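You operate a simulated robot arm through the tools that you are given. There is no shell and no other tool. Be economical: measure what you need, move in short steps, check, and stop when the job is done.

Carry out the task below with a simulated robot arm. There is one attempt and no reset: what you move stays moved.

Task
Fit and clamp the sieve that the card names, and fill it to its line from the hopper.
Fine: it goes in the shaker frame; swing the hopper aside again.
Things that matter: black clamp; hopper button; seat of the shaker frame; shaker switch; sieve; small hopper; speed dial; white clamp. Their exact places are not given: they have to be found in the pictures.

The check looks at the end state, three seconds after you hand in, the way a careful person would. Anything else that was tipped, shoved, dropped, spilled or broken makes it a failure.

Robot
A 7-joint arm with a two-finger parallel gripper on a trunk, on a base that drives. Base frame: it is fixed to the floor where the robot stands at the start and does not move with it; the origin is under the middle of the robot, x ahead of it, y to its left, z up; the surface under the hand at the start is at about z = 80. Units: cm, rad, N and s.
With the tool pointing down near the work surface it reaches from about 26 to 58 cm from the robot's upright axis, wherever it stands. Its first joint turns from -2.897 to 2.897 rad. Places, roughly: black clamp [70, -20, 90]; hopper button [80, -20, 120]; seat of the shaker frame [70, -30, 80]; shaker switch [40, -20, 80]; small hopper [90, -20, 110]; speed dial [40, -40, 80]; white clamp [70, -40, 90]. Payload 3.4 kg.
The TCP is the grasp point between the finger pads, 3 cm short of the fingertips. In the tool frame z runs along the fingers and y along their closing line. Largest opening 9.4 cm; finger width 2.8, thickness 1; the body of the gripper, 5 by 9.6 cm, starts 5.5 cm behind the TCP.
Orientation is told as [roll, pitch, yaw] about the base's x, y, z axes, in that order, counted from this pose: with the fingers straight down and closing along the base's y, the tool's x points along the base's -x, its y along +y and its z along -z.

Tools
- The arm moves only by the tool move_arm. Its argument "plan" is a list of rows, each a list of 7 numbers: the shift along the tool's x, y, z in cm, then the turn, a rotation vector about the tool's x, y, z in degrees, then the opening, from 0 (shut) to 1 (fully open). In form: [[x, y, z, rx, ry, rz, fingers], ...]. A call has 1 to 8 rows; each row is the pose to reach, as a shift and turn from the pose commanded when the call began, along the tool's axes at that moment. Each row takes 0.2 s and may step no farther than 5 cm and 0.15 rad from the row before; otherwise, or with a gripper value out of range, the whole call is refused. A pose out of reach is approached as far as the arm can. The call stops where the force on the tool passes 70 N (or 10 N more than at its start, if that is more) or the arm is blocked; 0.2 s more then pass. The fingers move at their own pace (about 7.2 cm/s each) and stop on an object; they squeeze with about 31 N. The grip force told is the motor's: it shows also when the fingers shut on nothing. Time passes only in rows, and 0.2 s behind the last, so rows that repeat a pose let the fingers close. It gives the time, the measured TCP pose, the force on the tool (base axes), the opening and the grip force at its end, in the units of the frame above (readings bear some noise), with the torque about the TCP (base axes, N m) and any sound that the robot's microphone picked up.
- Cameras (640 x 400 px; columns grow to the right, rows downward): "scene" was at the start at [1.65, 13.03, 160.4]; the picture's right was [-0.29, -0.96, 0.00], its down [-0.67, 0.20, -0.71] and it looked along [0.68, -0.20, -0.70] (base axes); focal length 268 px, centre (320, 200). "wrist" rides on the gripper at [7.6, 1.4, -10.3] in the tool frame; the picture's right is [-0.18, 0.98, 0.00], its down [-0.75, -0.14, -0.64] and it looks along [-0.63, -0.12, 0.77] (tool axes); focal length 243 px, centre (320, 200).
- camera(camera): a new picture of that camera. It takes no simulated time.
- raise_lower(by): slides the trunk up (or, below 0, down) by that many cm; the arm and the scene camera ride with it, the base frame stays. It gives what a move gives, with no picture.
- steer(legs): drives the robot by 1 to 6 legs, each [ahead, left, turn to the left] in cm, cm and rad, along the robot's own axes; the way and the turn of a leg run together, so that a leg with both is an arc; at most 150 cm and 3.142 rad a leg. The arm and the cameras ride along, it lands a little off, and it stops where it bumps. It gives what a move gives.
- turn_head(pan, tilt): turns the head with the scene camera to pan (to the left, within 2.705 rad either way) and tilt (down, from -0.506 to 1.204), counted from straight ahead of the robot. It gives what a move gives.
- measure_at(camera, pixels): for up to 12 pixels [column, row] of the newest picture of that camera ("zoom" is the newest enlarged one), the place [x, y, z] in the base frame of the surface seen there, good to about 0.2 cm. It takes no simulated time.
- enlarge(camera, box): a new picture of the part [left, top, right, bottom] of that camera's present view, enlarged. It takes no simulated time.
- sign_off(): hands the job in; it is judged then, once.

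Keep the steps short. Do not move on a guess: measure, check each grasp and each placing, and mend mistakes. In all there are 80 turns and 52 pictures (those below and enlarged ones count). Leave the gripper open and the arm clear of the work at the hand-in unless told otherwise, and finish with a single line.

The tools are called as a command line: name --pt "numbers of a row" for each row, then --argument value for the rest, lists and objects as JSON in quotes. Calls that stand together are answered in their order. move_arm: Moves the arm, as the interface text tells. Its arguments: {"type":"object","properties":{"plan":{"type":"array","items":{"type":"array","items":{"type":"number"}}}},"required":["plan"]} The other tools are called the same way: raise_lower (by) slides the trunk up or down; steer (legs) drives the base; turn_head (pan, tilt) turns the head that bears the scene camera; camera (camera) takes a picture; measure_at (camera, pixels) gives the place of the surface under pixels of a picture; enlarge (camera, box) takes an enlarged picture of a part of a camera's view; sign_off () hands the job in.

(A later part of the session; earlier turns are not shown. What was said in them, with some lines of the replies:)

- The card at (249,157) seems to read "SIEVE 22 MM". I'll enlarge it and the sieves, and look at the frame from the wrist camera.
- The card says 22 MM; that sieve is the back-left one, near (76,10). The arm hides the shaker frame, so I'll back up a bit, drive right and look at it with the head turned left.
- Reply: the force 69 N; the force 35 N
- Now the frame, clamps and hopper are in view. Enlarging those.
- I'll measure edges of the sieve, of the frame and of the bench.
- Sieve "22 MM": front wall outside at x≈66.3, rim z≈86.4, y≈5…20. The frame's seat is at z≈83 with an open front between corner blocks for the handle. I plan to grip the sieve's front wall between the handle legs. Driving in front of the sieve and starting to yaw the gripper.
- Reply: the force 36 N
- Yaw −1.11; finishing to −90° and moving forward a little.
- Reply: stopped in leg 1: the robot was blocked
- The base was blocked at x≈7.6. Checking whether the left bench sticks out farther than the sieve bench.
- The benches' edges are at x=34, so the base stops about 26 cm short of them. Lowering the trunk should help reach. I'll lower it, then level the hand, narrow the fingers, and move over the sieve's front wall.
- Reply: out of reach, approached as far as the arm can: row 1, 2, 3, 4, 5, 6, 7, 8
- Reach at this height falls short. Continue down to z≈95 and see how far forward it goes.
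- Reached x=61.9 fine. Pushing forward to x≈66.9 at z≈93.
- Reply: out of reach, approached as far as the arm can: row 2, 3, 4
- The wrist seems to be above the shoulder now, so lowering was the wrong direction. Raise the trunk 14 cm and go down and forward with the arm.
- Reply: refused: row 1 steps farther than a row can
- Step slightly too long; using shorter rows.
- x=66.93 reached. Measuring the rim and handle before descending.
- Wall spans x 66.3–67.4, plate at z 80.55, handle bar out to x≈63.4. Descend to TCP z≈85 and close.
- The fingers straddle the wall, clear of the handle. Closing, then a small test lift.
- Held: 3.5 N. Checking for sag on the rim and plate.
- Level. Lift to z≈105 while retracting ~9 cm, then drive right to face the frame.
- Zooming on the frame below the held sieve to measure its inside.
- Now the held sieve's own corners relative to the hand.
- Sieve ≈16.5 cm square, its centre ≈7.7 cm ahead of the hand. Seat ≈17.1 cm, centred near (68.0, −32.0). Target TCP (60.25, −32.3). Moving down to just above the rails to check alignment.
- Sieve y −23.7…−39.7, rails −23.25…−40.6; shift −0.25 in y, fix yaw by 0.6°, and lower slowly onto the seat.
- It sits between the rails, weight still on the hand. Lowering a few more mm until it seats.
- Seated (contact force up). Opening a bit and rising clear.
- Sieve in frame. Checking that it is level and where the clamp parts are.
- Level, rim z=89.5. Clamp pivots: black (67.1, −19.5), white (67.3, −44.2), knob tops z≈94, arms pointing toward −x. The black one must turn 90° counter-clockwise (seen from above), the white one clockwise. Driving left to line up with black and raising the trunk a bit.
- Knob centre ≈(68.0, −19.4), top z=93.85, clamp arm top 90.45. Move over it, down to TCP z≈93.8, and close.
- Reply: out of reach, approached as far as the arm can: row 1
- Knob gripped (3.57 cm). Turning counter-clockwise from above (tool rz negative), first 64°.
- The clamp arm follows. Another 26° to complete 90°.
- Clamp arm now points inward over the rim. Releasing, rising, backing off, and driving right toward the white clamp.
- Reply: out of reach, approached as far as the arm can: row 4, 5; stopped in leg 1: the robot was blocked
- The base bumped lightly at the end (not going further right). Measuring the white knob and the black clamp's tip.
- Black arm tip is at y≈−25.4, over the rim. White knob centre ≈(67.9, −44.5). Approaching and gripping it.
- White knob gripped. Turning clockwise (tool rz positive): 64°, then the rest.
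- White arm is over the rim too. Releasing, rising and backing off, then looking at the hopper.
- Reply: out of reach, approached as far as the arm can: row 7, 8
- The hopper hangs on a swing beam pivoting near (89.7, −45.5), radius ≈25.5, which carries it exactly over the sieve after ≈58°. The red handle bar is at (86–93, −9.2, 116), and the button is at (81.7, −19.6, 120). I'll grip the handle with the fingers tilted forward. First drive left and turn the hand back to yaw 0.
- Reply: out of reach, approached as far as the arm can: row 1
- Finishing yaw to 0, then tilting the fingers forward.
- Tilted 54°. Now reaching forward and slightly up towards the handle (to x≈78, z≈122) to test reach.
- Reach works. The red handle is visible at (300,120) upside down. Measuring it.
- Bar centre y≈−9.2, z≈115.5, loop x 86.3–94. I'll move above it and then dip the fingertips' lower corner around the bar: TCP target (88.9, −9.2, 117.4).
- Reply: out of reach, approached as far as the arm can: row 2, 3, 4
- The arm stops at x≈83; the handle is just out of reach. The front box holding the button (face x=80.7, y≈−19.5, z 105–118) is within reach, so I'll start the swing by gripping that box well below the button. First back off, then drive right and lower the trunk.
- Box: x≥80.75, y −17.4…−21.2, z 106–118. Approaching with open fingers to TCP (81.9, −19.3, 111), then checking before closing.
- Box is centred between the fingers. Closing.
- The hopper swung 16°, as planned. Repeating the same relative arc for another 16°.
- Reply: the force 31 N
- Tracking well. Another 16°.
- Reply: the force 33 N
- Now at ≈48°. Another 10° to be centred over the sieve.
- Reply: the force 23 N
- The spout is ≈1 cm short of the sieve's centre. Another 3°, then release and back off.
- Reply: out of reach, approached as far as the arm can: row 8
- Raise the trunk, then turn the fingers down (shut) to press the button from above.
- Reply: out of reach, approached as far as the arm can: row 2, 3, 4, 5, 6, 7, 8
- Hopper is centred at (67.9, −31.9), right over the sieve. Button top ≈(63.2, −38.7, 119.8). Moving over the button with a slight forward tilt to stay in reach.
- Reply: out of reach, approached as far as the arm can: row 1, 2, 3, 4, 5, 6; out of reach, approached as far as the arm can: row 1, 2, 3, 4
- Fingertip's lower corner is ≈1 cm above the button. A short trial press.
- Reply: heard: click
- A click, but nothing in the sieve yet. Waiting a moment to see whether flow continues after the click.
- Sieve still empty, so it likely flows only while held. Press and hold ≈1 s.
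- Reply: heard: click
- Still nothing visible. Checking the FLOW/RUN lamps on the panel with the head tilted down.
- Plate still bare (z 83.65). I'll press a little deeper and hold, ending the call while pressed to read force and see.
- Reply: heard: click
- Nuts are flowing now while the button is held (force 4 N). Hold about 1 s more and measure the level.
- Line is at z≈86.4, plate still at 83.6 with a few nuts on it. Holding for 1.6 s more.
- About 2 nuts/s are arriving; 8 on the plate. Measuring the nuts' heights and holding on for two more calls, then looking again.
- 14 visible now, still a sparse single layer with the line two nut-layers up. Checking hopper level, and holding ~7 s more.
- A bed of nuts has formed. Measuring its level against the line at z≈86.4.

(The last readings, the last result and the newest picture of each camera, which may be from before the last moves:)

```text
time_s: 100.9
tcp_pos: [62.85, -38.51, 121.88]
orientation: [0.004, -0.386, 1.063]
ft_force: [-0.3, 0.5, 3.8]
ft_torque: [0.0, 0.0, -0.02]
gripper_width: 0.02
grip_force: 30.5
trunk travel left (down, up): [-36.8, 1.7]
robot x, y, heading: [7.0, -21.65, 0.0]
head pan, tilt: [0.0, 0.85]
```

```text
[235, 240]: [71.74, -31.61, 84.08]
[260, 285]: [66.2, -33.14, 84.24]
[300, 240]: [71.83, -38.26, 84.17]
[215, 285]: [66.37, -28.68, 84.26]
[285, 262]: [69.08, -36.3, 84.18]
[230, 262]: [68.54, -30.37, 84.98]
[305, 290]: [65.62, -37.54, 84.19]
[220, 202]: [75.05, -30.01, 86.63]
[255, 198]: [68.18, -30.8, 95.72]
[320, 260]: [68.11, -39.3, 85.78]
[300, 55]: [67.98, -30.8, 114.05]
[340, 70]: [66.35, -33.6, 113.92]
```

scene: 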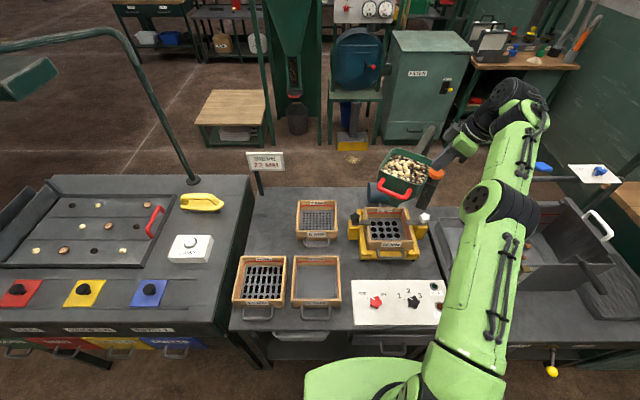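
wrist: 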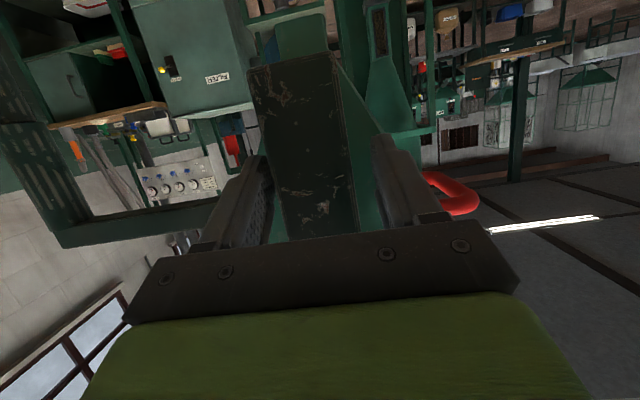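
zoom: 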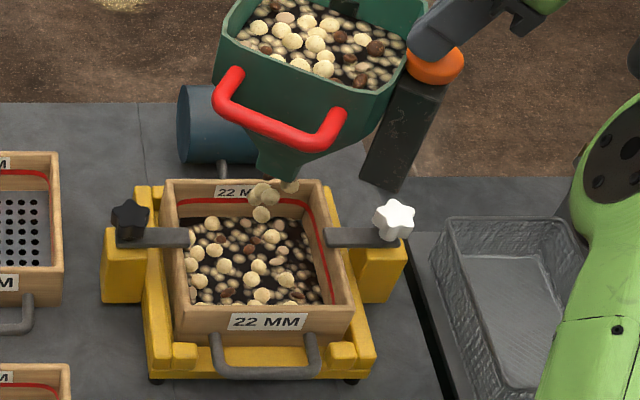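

Bed at z≈84.17, line 86.4. The hopper is falling 0.17 cm/s, which implies ≈0.1 cm/s in the sieve. Hold ≈11 s more and re-measure for an exact rate.

move_arm --pt "0 0 0 0 0 0 0" --pt "0 0 0 0 0 0 0" --pt "0 0 0 0 0 0 0" --pt "0 0 0 0 0 0 0" --pt "0 0 0 0 0 0 0" --pt "0 0 0 0 0 0 0" --pt "0 0 0 0 0 0 0" --pt "0 0 0 0 0 0 0"

move_arm --pt "0 0 0 0 0 0 0" --pt "0 0 0 0 0 0 0" --pt "0 0 0 0 0 0 0" --pt "0 0 0 0 0 0 0" --pt "0 0 0 0 0 0 0" --pt "0 0 0 0 0 0 0" --pt "0 0 0 0 0 0 0" --pt "0 0 0 0 0 0 0"

move_arm --pt "0 0 0 0 0 0 0" --pt "0 0 0 0 0 0 0" --pt "0 0 0 0 0 0 0" --pt "0 0 0 0 0 0 0" --pt "0 0 0 0 0 0 0" --pt "0 0 0 0 0 0 0" --pt "0 0 0 0 0 0 0" --pt "0 0 0 0 0 0 0"

move_arm --pt "0 0 0 0 0 0 0" --pt "0 0 0 0 0 0 0" --pt "0 0 0 0 0 0 0" --pt "0 0 0 0 0 0 0" --pt "0 0 0 0 0 0 0" --pt "0 0 0 0 0 0 0" --pt "0 0 0 0 0 0 0" --pt "0 0 0 0 0 0 0"

move_arm --pt "0 0 0 0 0 0 0" --pt "0 0 0 0 0 0 0" --pt "0 0 0 0 0 0 0" --pt "0 0 0 0 0 0 0" --pt "0 0 0 0 0 0 0" --pt "0 0 0 0 0 0 0" --pt "0 0 0 0 0 0 0" --pt "0 0 0 0 0 0 0"

move_arm --pt "0 0 0 0 0 0 0" --pt "0 0 0 0 0 0 0" --pt "0 0 0 0 0 0 0" --pt "0 0 0 0 0 0 0" --pt "0 0 0 0 0 0 0" --pt "0 0 0 0 0 0 0" --pt "0 0 0 0 0 0 0" --pt "0 0 0 0 0 0 0"

enlarge --camera "scene" --box '[360, 160, 450, 265]'

```text
time_s: 102.7
tcp_pos: [62.94, -38.47, 121.93]
orientation: [0.005, -0.384, 1.062]
ft_force: [-0.3, 0.3, 4.4]
ft_torque: [-0.04, -0.01, -0.01]
gripper_width: 0.0
grip_force: 30.8
trunk travel left (down, up): [-36.8, 1.7]
robot x, y, heading: [7.25, -22.16, 0.002]
head pan, tilt: [0.0, 0.85]
```

```text
time_s: 104.5
tcp_pos: [62.9, -38.45, 122.03]
orientation: [0.006, -0.383, 1.06]
ft_force: [1.2, -0.6, 4.8]
ft_torque: [-0.04, -0.01, -0.01]
gripper_width: 0.0
grip_force: 31.5
trunk travel left (down, up): [-36.8, 1.7]
robot x, y, heading: [7.2, -22.07, 0.001]
head pan, tilt: [0.0, 0.85]
```

```text
time_s: 106.3
tcp_pos: [62.84, -38.44, 121.95]
orientation: [0.005, -0.384, 1.06]
ft_force: [0.1, -0.7, 3.6]
ft_torque: [0.01, -0.01, 0.0]
gripper_width: 0.02
grip_force: 30.8
trunk travel left (down, up): [-36.8, 1.7]
robot x, y, heading: [7.09, -21.99, -0.001]
head pan, tilt: [0.0, 0.85]
```

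```text
time_s: 108.1
tcp_pos: [62.9, -38.46, 121.94]
orientation: [0.004, -0.382, 1.062]
ft_force: [-0.6, 0.4, 4.4]
ft_torque: [-0.01, 0.0, -0.04]
gripper_width: 0.01
grip_force: 30.5
trunk travel left (down, up): [-36.8, 1.7]
robot x, y, heading: [7.05, -22.05, 0.001]
head pan, tilt: [0.0, 0.85]
```

```text
time_s: 109.9
tcp_pos: [63.01, -38.44, 122.02]
orientation: [0.006, -0.385, 1.062]
ft_force: [0.4, -0.2, 3.7]
ft_torque: [-0.02, -0.03, -0.01]
gripper_width: 0.0
grip_force: 30.9
trunk travel left (down, up): [-36.8, 1.7]
robot x, y, heading: [6.72, -21.9, -0.004]
head pan, tilt: [0.0, 0.85]
```

```text
time_s: 111.7
tcp_pos: [62.93, -38.42, 122.15]
orientation: [0.006, -0.384, 1.06]
ft_force: [0.2, 0.6, 3.1]
ft_torque: [-0.04, 0.03, 0.0]
gripper_width: 0.01
grip_force: 30.8
trunk travel left (down, up): [-36.8, 1.7]
robot x, y, heading: [7.13, -21.98, -0.0]
head pan, tilt: [0.0, 0.85]
```

```text
3.81 times, centred on (405, 212) of scene
```

zoom: 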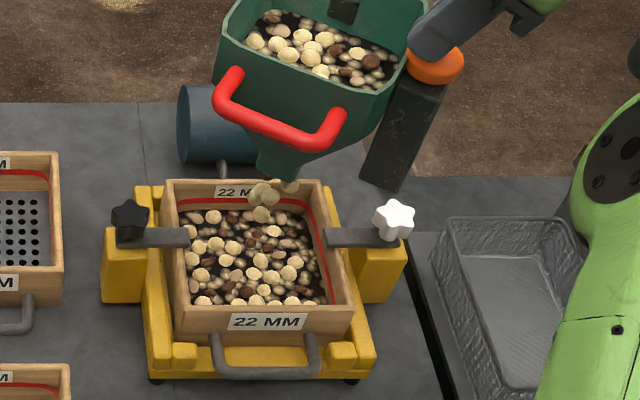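

measure_at --camera "zoom" --pixels '[[245, 240], [275, 285], [240, 275], [218, 265], [300, 262], [295, 240], [230, 255], [310, 290], [240, 202], [320, 255], [300, 55], [330, 72]]'

```text
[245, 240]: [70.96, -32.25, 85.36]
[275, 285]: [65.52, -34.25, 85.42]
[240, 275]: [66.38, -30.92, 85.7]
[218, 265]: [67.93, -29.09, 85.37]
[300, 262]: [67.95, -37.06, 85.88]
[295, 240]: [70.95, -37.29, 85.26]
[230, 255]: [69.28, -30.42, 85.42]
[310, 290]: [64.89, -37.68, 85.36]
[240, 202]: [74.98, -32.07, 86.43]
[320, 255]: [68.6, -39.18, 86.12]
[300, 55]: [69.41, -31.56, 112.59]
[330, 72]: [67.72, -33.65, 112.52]
```

Bed is 85.37 after +1.19 cm in 10.8 s (0.110 cm/s). For the line (≈86.4) I need about 9.2 s more: five 1.8 s holds, then release and back off with the fingers tilting toward the box.

move_arm --pt "0 0 0 0 0 0 0" --pt "0 0 0 0 0 0 0" --pt "0 0 0 0 0 0 0" --pt "0 0 0 0 0 0 0" --pt "0 0 0 0 0 0 0" --pt "0 0 0 0 0 0 0" --pt "0 0 0 0 0 0 0" --pt "0 0 0 0 0 0 0"

move_arm --pt "0 0 0 0 0 0 0" --pt "0 0 0 0 0 0 0" --pt "0 0 0 0 0 0 0" --pt "0 0 0 0 0 0 0" --pt "0 0 0 0 0 0 0" --pt "0 0 0 0 0 0 0" --pt "0 0 0 0 0 0 0" --pt "0 0 0 0 0 0 0"

move_arm --pt "0 0 0 0 0 0 0" --pt "0 0 0 0 0 0 0" --pt "0 0 0 0 0 0 0" --pt "0 0 0 0 0 0 0" --pt "0 0 0 0 0 0 0" --pt "0 0 0 0 0 0 0" --pt "0 0 0 0 0 0 0" --pt "0 0 0 0 0 0 0"

move_arm --pt "0 0 0 0 0 0 0" --pt "0 0 0 0 0 0 0" --pt "0 0 0 0 0 0 0" --pt "0 0 0 0 0 0 0" --pt "0 0 0 0 0 0 0" --pt "0 0 0 0 0 0 0" --pt "0 0 0 0 0 0 0" --pt "0 0 0 0 0 0 0"

move_arm --pt "0 0 0 0 0 0 0" --pt "0 0 0 0 0 0 0" --pt "0 0 0 0 0 0 0" --pt "0 0 0 0 0 0 0" --pt "0 0 0 0 0 0 0" --pt "0 0 0 0 0 0 0" --pt "0 0 0 0 0 0 0" --pt "0 0 0 0 0 0 0"

move_arm --pt "-0.75 0 -1.85 0 0 0 0" --pt "-1.9 0 -4.6 0 0 0 0" --pt "0.9 0 -5.7 0 -8 0 0" --pt "3.7 -0.5 -6.9 0 -16 0 0.3" --pt "6.0 -0.9 -7.5 0 -24 0 0.65" --pt "6.0 -0.9 -7.5 0 -32 0 0.65" --pt "6.0 -0.9 -7.5 0 -40 0 0.65" --pt "6.0 -0.9 -7.5 0 -48 0 0.65"

```text
time_s: 113.5
tcp_pos: [62.95, -38.42, 122.13]
orientation: [0.006, -0.384, 1.061]
ft_force: [-1.0, -0.3, 4.7]
ft_torque: [-0.04, -0.01, 0.03]
gripper_width: 0.01
grip_force: 31.2
trunk travel left (down, up): [-36.8, 1.7]
robot x, y, heading: [6.81, -22.03, -0.003]
head pan, tilt: [0.0, 0.85]
```

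```text
time_s: 115.3
tcp_pos: [62.85, -38.52, 121.94]
orientation: [0.006, -0.385, 1.06]
ft_force: [-0.1, -0.1, 3.7]
ft_torque: [-0.01, 0.0, -0.02]
gripper_width: 0.0
grip_force: 30.9
trunk travel left (down, up): [-36.8, 1.7]
robot x, y, heading: [7.12, -22.23, 0.0]
head pan, tilt: [0.0, 0.85]
```

```text
time_s: 117.1
tcp_pos: [62.97, -38.39, 122.01]
orientation: [0.005, -0.384, 1.062]
ft_force: [0.5, -0.1, 4.3]
ft_torque: [-0.01, 0.01, 0.01]
gripper_width: 0.02
grip_force: 31.1
trunk travel left (down, up): [-36.8, 1.7]
robot x, y, heading: [7.12, -21.97, -0.005]
head pan, tilt: [0.0, 0.85]
```

```text
time_s: 118.9
tcp_pos: [62.88, -38.44, 122.02]
orientation: [0.005, -0.384, 1.06]
ft_force: [0.5, -0.3, 3.1]
ft_torque: [0.0, 0.06, -0.01]
gripper_width: 0.0
grip_force: 31.0
trunk travel left (down, up): [-36.8, 1.7]
robot x, y, heading: [7.12, -21.95, 0.003]
head pan, tilt: [0.0, 0.85]
```

```text
time_s: 120.7
tcp_pos: [62.95, -38.52, 122.09]
orientation: [0.005, -0.384, 1.061]
ft_force: [-0.3, 0.9, 3.4]
ft_torque: [-0.01, 0.02, -0.02]
gripper_width: 0.0
grip_force: 30.7
trunk travel left (down, up): [-36.8, 1.7]
robot x, y, heading: [6.78, -21.95, -0.004]
head pan, tilt: [0.0, 0.85]
```

```text
time_s: 122.5
tcp_pos: [59.31, -46.05, 126.4]
orientation: [0.018, -1.222, 1.047]
ft_force: [0.3, -0.5, 0.9]
ft_torque: [0.01, 0.0, 0.0]
gripper_width: 6.14
grip_force: 0.1
out of reach, approached as far as the arm can: row 2, 3, 4, 5, 6, 7, 8
trunk travel left (down, up): [-36.8, 1.7]
robot x, y, heading: [6.92, -22.11, 0.006]
head pan, tilt: [0.0, 0.85]
```

At the pre-grasp pose as planned. Lower the trunk 13 cm, advance ≈7.9 cm and grip the box again.

raise_lower --by -13

move_arm --pt "-0.1 -0.1 2.5 0 0 0 0.65" --pt "-0.2 -0.2 5 0 0 0 0.65" --pt "-0.27 -0.29 7.9 0 0 0 0.65" --pt "-0.27 -0.29 7.9 0 0 0 0.65" --pt "-0.27 -0.29 7.9 0 0 0 0.2" --pt "-0.27 -0.29 7.9 0 0 0 0.2" --pt "-0.27 -0.29 7.9 0 0 0 0.2" --pt "-0.27 -0.29 7.9 0 0 0 0.2"

```text
time_s: 124.0
tcp_pos: [59.21, -46.0, 113.29]
orientation: [0.017, -1.221, 1.049]
ft_force: [0.4, 0.8, 1.0]
ft_torque: [-0.03, -0.01, 0.02]
gripper_width: 6.1
grip_force: 0.1
trunk travel left (down, up): [-23.8, 14.7]
robot x, y, heading: [7.0, -21.87, -0.001]
head pan, tilt: [0.0, 0.85]
```

```text
time_s: 125.8
tcp_pos: [63.23, -39.75, 110.83]
orientation: [0.019, -1.222, 1.042]
ft_force: [4.0, -6.0, 3.8]
ft_torque: [-0.32, 0.02, -0.9]
gripper_width: 4.48
grip_force: 44.9
trunk travel left (down, up): [-23.8, 14.7]
robot x, y, heading: [7.16, -22.1, 0.0]
head pan, tilt: [0.0, 0.85]
```

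Gripped (4.48 cm). Swinging the hopper back along the reverse arc, 2 × 16° first.

move_arm --pt "-0.63 0.48 1.73 3.76 0 1.37 0.2" --pt "-1.27 0.83 3.49 7.52 0 2.74 0.2" --pt "-1.92 1.05 5.26 11.28 0 4.1 0.2" --pt "-2.56 1.14 7.04 15.04 0 5.47 0.2" --pt "-2.56 1.14 7.04 15.04 0 5.47 0.2"

move_arm --pt "-0.63 0.48 1.73 3.76 0 1.37 0.2" --pt "-1.27 0.83 3.49 7.52 0 2.74 0.2" --pt "-1.92 1.05 5.26 11.28 0 4.1 0.2" --pt "-2.56 1.14 7.04 15.04 0 5.47 0.2" --pt "-2.56 1.14 7.04 15.04 0 5.47 0.2"

```text
time_s: 127.0
tcp_pos: [66.32, -32.09, 110.69]
orientation: [0.048, -1.22, 0.789]
ft_force: [-35.6, 18.5, 7.3]
ft_torque: [0.01, -0.74, -0.09]
gripper_width: 4.65
grip_force: 24.2
out of reach, approached as far as the arm can: row 3, 4, 5
trunk travel left (down, up): [-23.8, 14.7]
robot x, y, heading: [6.95, -21.91, 0.003]
head pan, tilt: [0.0, 0.85]
stopped in row 5: the force on the tool passed its limit at 77 N (the readings are from after the stop); the commanded pose is now the measured one
```

```text
time_s: 127.8
tcp_pos: [66.97, -31.11, 110.65]
orientation: [0.078, -1.212, 0.748]
ft_force: [-32.4, 16.3, 10.8]
ft_torque: [-0.95, -0.15, -0.57]
gripper_width: 4.75
grip_force: 45.0
out of reach, approached as far as the arm can: row 1, 2, 3, 4
trunk travel left (down, up): [-23.8, 14.7]
robot x, y, heading: [6.95, -22.04, 0.003]
head pan, tilt: [0.0, 0.85]
stopped in row 4: the force on the tool passed its limit at 90 N (the readings are from after the stop); the commanded pose is now the measured one
```

Coming back, the arm hits a joint limit, so forces rose; the hopper is ≈43° from its parked place. I'll release, back off, shut the fingers and turn the hand to face straight ahead, then push the box face along the arc.

move_arm --pt "0 0 0 0 0 0 0.75" --pt "0 0 0 0 0 0 0.75" --pt "0 0 0 0 0 0 0.75" --pt "0 0 -3.5 0 0 0 0.75" --pt "0 0 -7 0 0 0 0.75" --pt "0 0 -10 0 0 0 0.5" --pt "0 0 -10 0 0 0 0" --pt "0 0 -10 0 0 0 0"

move_arm --pt "0 0 0 7.05 0 2.56 0" --pt "0 0 0 14.1 0 5.12 0" --pt "0 0 0 21.15 0 7.7 0" --pt "0 0 0 28.2 0 10.25 0" --pt "0 0 0 35.2 0 12.8 0" --pt "0 0 0 40 0 14.5 0" --pt "0 0 0 40 0 14.5 0"

```text
time_s: 129.6
tcp_pos: [62.15, -39.28, 113.93]
orientation: [0.085, -1.204, 0.73]
ft_force: [-23.6, 7.6, -11.9]
ft_torque: [-0.74, -0.34, 1.12]
gripper_width: 4.18
grip_force: 45.1
out of reach, approached as far as the arm can: row 4, 5, 6, 7, 8
trunk travel left (down, up): [-23.8, 14.7]
robot x, y, heading: [6.89, -22.01, -0.003]
head pan, tilt: [0.0, 0.85]
```

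```text
time_s: 129.9
tcp_pos: [62.44, -38.85, 113.94]
orientation: [0.123, -1.2, 0.679]
ft_force: [-26.9, 11.9, 0.2]
ft_torque: [-0.42, -0.15, 1.82]
gripper_width: 4.23
grip_force: 45.0
out of reach, approached as far as the arm can: row 1
trunk travel left (down, up): [-23.8, 14.7]
robot x, y, heading: [6.89, -22.0, 0.005]
head pan, tilt: [0.0, 0.85]
stopped in row 1: the force on the tool passed its limit at 84 N (the readings are from after the stop); the commanded pose is now the measured one
```

The fingers closed again on the box because the retract was blocked by the arm's limits. I'll open and back out by driving the base along the finger direction, then swing the hand to face ahead while moving it left, and take one picture.

move_arm --pt "0 0 0 0 0 0 0.75" --pt "0 0 0 0 0 0 0.75" --pt "0 0 0 0 0 0 0.75" --pt "0 0 0 0 0 0 0.75"

steer --legs '[[-9.3, -7.5, 0]]'

move_arm --pt "-0.34 1.17 0.88 4.6 0 1.67 0.5" --pt "-0.68 2.34 1.76 9.2 0 3.3 0.3" --pt "-1.0 3.5 2.6 13.8 0 5.0 0" --pt "-1.36 4.7 3.5 18.4 0 6.7 0" --pt "-1.7 5.8 4.4 23 0 8.3 0" --pt "-2.0 7.0 5.3 27.6 0 10 0" --pt "-2.4 8.2 6.2 32.2 0 11.7 0" --pt "-2.7 9.3 7.0 36.5 0 13.3 0"

camera --camera "scene"

```text
time_s: 130.9
tcp_pos: [62.85, -39.26, 113.58]
orientation: [0.124, -1.198, 0.669]
ft_force: [0.1, -0.2, -0.4]
ft_torque: [-0.01, -0.01, 0.0]
gripper_width: 7.06
grip_force: 0.1
trunk travel left (down, up): [-23.8, 14.7]
robot x, y, heading: [6.72, -22.09, 0.002]
head pan, tilt: [0.0, 0.85]
```

```text
time_s: 132.1
tcp_pos: [53.39, -46.73, 113.64]
orientation: [0.125, -1.198, 0.671]
ft_force: [-0.6, -0.3, -0.5]
ft_torque: [0.0, 0.02, 0.0]
gripper_width: 7.04
grip_force: 0.0
trunk travel left (down, up): [-23.8, 14.7]
robot x, y, heading: [-2.97, -29.45, 0.006]
head pan, tilt: [0.0, 0.85]
```

```text
time_s: 133.9
tcp_pos: [63.26, -42.72, 113.4]
orientation: [0.034, -1.008, 0.399]
ft_force: [1.3, 0.7, -0.9]
ft_torque: [0.01, -0.03, 0.02]
gripper_width: 0.0
grip_force: 31.7
out of reach, approached as far as the arm can: row 1, 2, 3, 4, 5, 6, 7, 8
trunk travel left (down, up): [-23.8, 14.7]
robot x, y, heading: [-2.55, -29.29, 0.003]
head pan, tilt: [0.0, 0.85]
```

```text
0 pictures are left
5 turns are left
```

scene: 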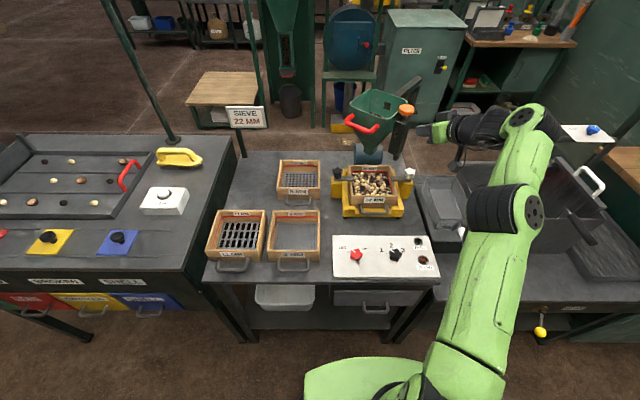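

The picture shows the hopper still near the sieve and the sieve nicely filled. With 5 turns left, I'll measure the hopper and fill, back the base away, and extend the arm 6 cm so that I can push the hopper back by driving.

measure_at --camera "scene" --pixels '[[406, 107], [402, 130], [397, 140], [398, 118], [376, 91], [351, 115], [372, 130], [350, 125], [371, 183], [380, 192], [366, 177], [362, 190]]'

steer --legs '[[-12, 0, 0]]'

move_arm --pt "-0.75 -0.6 1.2 0 0 0 0" --pt "-1.5 -1.2 2.4 0 0 0 0" --pt "-2.2 -1.75 3.6 0 0 0 0" --pt "-2.95 -2.3 4.7 0 0 0 0" --pt "-2.95 -2.3 4.7 0 0 0 0"

```text
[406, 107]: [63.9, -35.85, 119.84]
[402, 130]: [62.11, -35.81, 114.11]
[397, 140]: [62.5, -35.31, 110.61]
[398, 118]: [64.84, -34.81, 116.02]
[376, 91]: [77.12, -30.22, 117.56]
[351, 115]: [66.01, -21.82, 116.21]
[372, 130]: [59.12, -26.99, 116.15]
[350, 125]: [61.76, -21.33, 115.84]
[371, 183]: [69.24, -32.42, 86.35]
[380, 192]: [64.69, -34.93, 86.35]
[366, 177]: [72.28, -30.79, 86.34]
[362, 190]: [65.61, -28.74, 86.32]
```

```text
time_s: 135.2
tcp_pos: [50.84, -42.99, 113.79]
orientation: [0.045, -1.016, 0.392]
ft_force: [-0.3, -0.4, 1.0]
ft_torque: [0.02, -0.01, -0.01]
gripper_width: 0.03
grip_force: 31.2
trunk travel left (down, up): [-23.8, 14.7]
robot x, y, heading: [-14.81, -29.17, -0.001]
head pan, tilt: [0.0, 0.85]
```

```text
time_s: 136.4
tcp_pos: [56.18, -42.4, 113.37]
orientation: [0.047, -1.016, 0.39]
ft_force: [-0.3, 0.2, 0.6]
ft_torque: [0.0, 0.02, 0.0]
gripper_width: 0.0
grip_force: 30.7
out of reach, approached as far as the arm can: row 4, 5
trunk travel left (down, up): [-23.8, 14.7]
robot x, y, heading: [-14.49, -29.9, 0.001]
head pan, tilt: [0.0, 0.85]
4 turns are left
```

Sieve bed is at z=86.34, matching the line (≈86.4). The hopper is ≈54° from parked. Now push its box face along the arc by driving the base in six short legs.

steer --legs '[[5.1, 4.9, 0], [2.0, 4.5, 0], [2.6, 4.4, 0], [3.3, 3.9, 0], [3.8, 3.05, 0], [4.3, 2.05, 0]]'

```text
time_s: 140.0
tcp_pos: [77.16, -19.47, 113.37]
orientation: [0.045, -1.013, 0.392]
ft_force: [0.3, 0.0, -0.3]
ft_torque: [0.01, 0.01, 0.02]
gripper_width: 0.0
grip_force: 31.3
trunk travel left (down, up): [-23.8, 14.7]
robot x, y, heading: [6.2, -6.8, 0.006]
head pan, tilt: [0.0, 0.85]
3 turns are left
```

The fingertip is now where the parked box face should be (x≈80.6), with no load. A small probe forward to confirm contact, then back away and open the gripper.

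steer --legs '[[0.9, 0, 0]]'

steer --legs '[[-25, 0, 0]]'

move_arm --pt "0 0 0 0 0 0 0.5" --pt "0 0 0 0 0 0 1" --pt "0 0 0 0 0 0 1" --pt "0 0 0 0 0 0 1"

```text
time_s: 140.7
tcp_pos: [77.69, -19.55, 113.53]
orientation: [0.047, -1.015, 0.391]
ft_force: [-8.3, -0.5, 1.2]
ft_torque: [0.01, 0.01, 0.02]
gripper_width: 0.01
grip_force: 31.2
trunk travel left (down, up): [-23.8, 14.7]
robot x, y, heading: [6.84, -6.71, 0.001]
head pan, tilt: [0.0, 0.85]
```

```text
time_s: 142.6
tcp_pos: [52.34, -19.87, 113.43]
orientation: [0.046, -1.016, 0.387]
ft_force: [-0.9, -0.5, 0.8]
ft_torque: [0.01, 0.0, 0.0]
gripper_width: 0.0
grip_force: 31.2
trunk travel left (down, up): [-23.8, 14.7]
robot x, y, heading: [-18.52, -6.56, -0.002]
head pan, tilt: [0.0, 0.85]
```

```text
time_s: 143.6
tcp_pos: [52.31, -19.79, 113.45]
orientation: [0.046, -1.015, 0.386]
ft_force: [0.1, -0.7, -1.1]
ft_torque: [-0.02, 0.01, 0.01]
gripper_width: 9.4
grip_force: 0.0
trunk travel left (down, up): [-23.8, 14.7]
robot x, y, heading: [-18.13, -6.26, -0.002]
head pan, tilt: [0.0, 0.85]
2 turns are left
```

The probe met the box (8 N) at its parked face position, so the hopper is back aside. The arm is clear and the gripper open. Handing in.

sign_off

```text
The job is handed in.
```

The job is handed in: the 22 MM sieve is in the shaker frame with both clamps over its rim, filled to z≈86.3 cm against a line at about 86.4 cm. The hopper is swung back, confirmed only by a touch probe because the pictures had run out.
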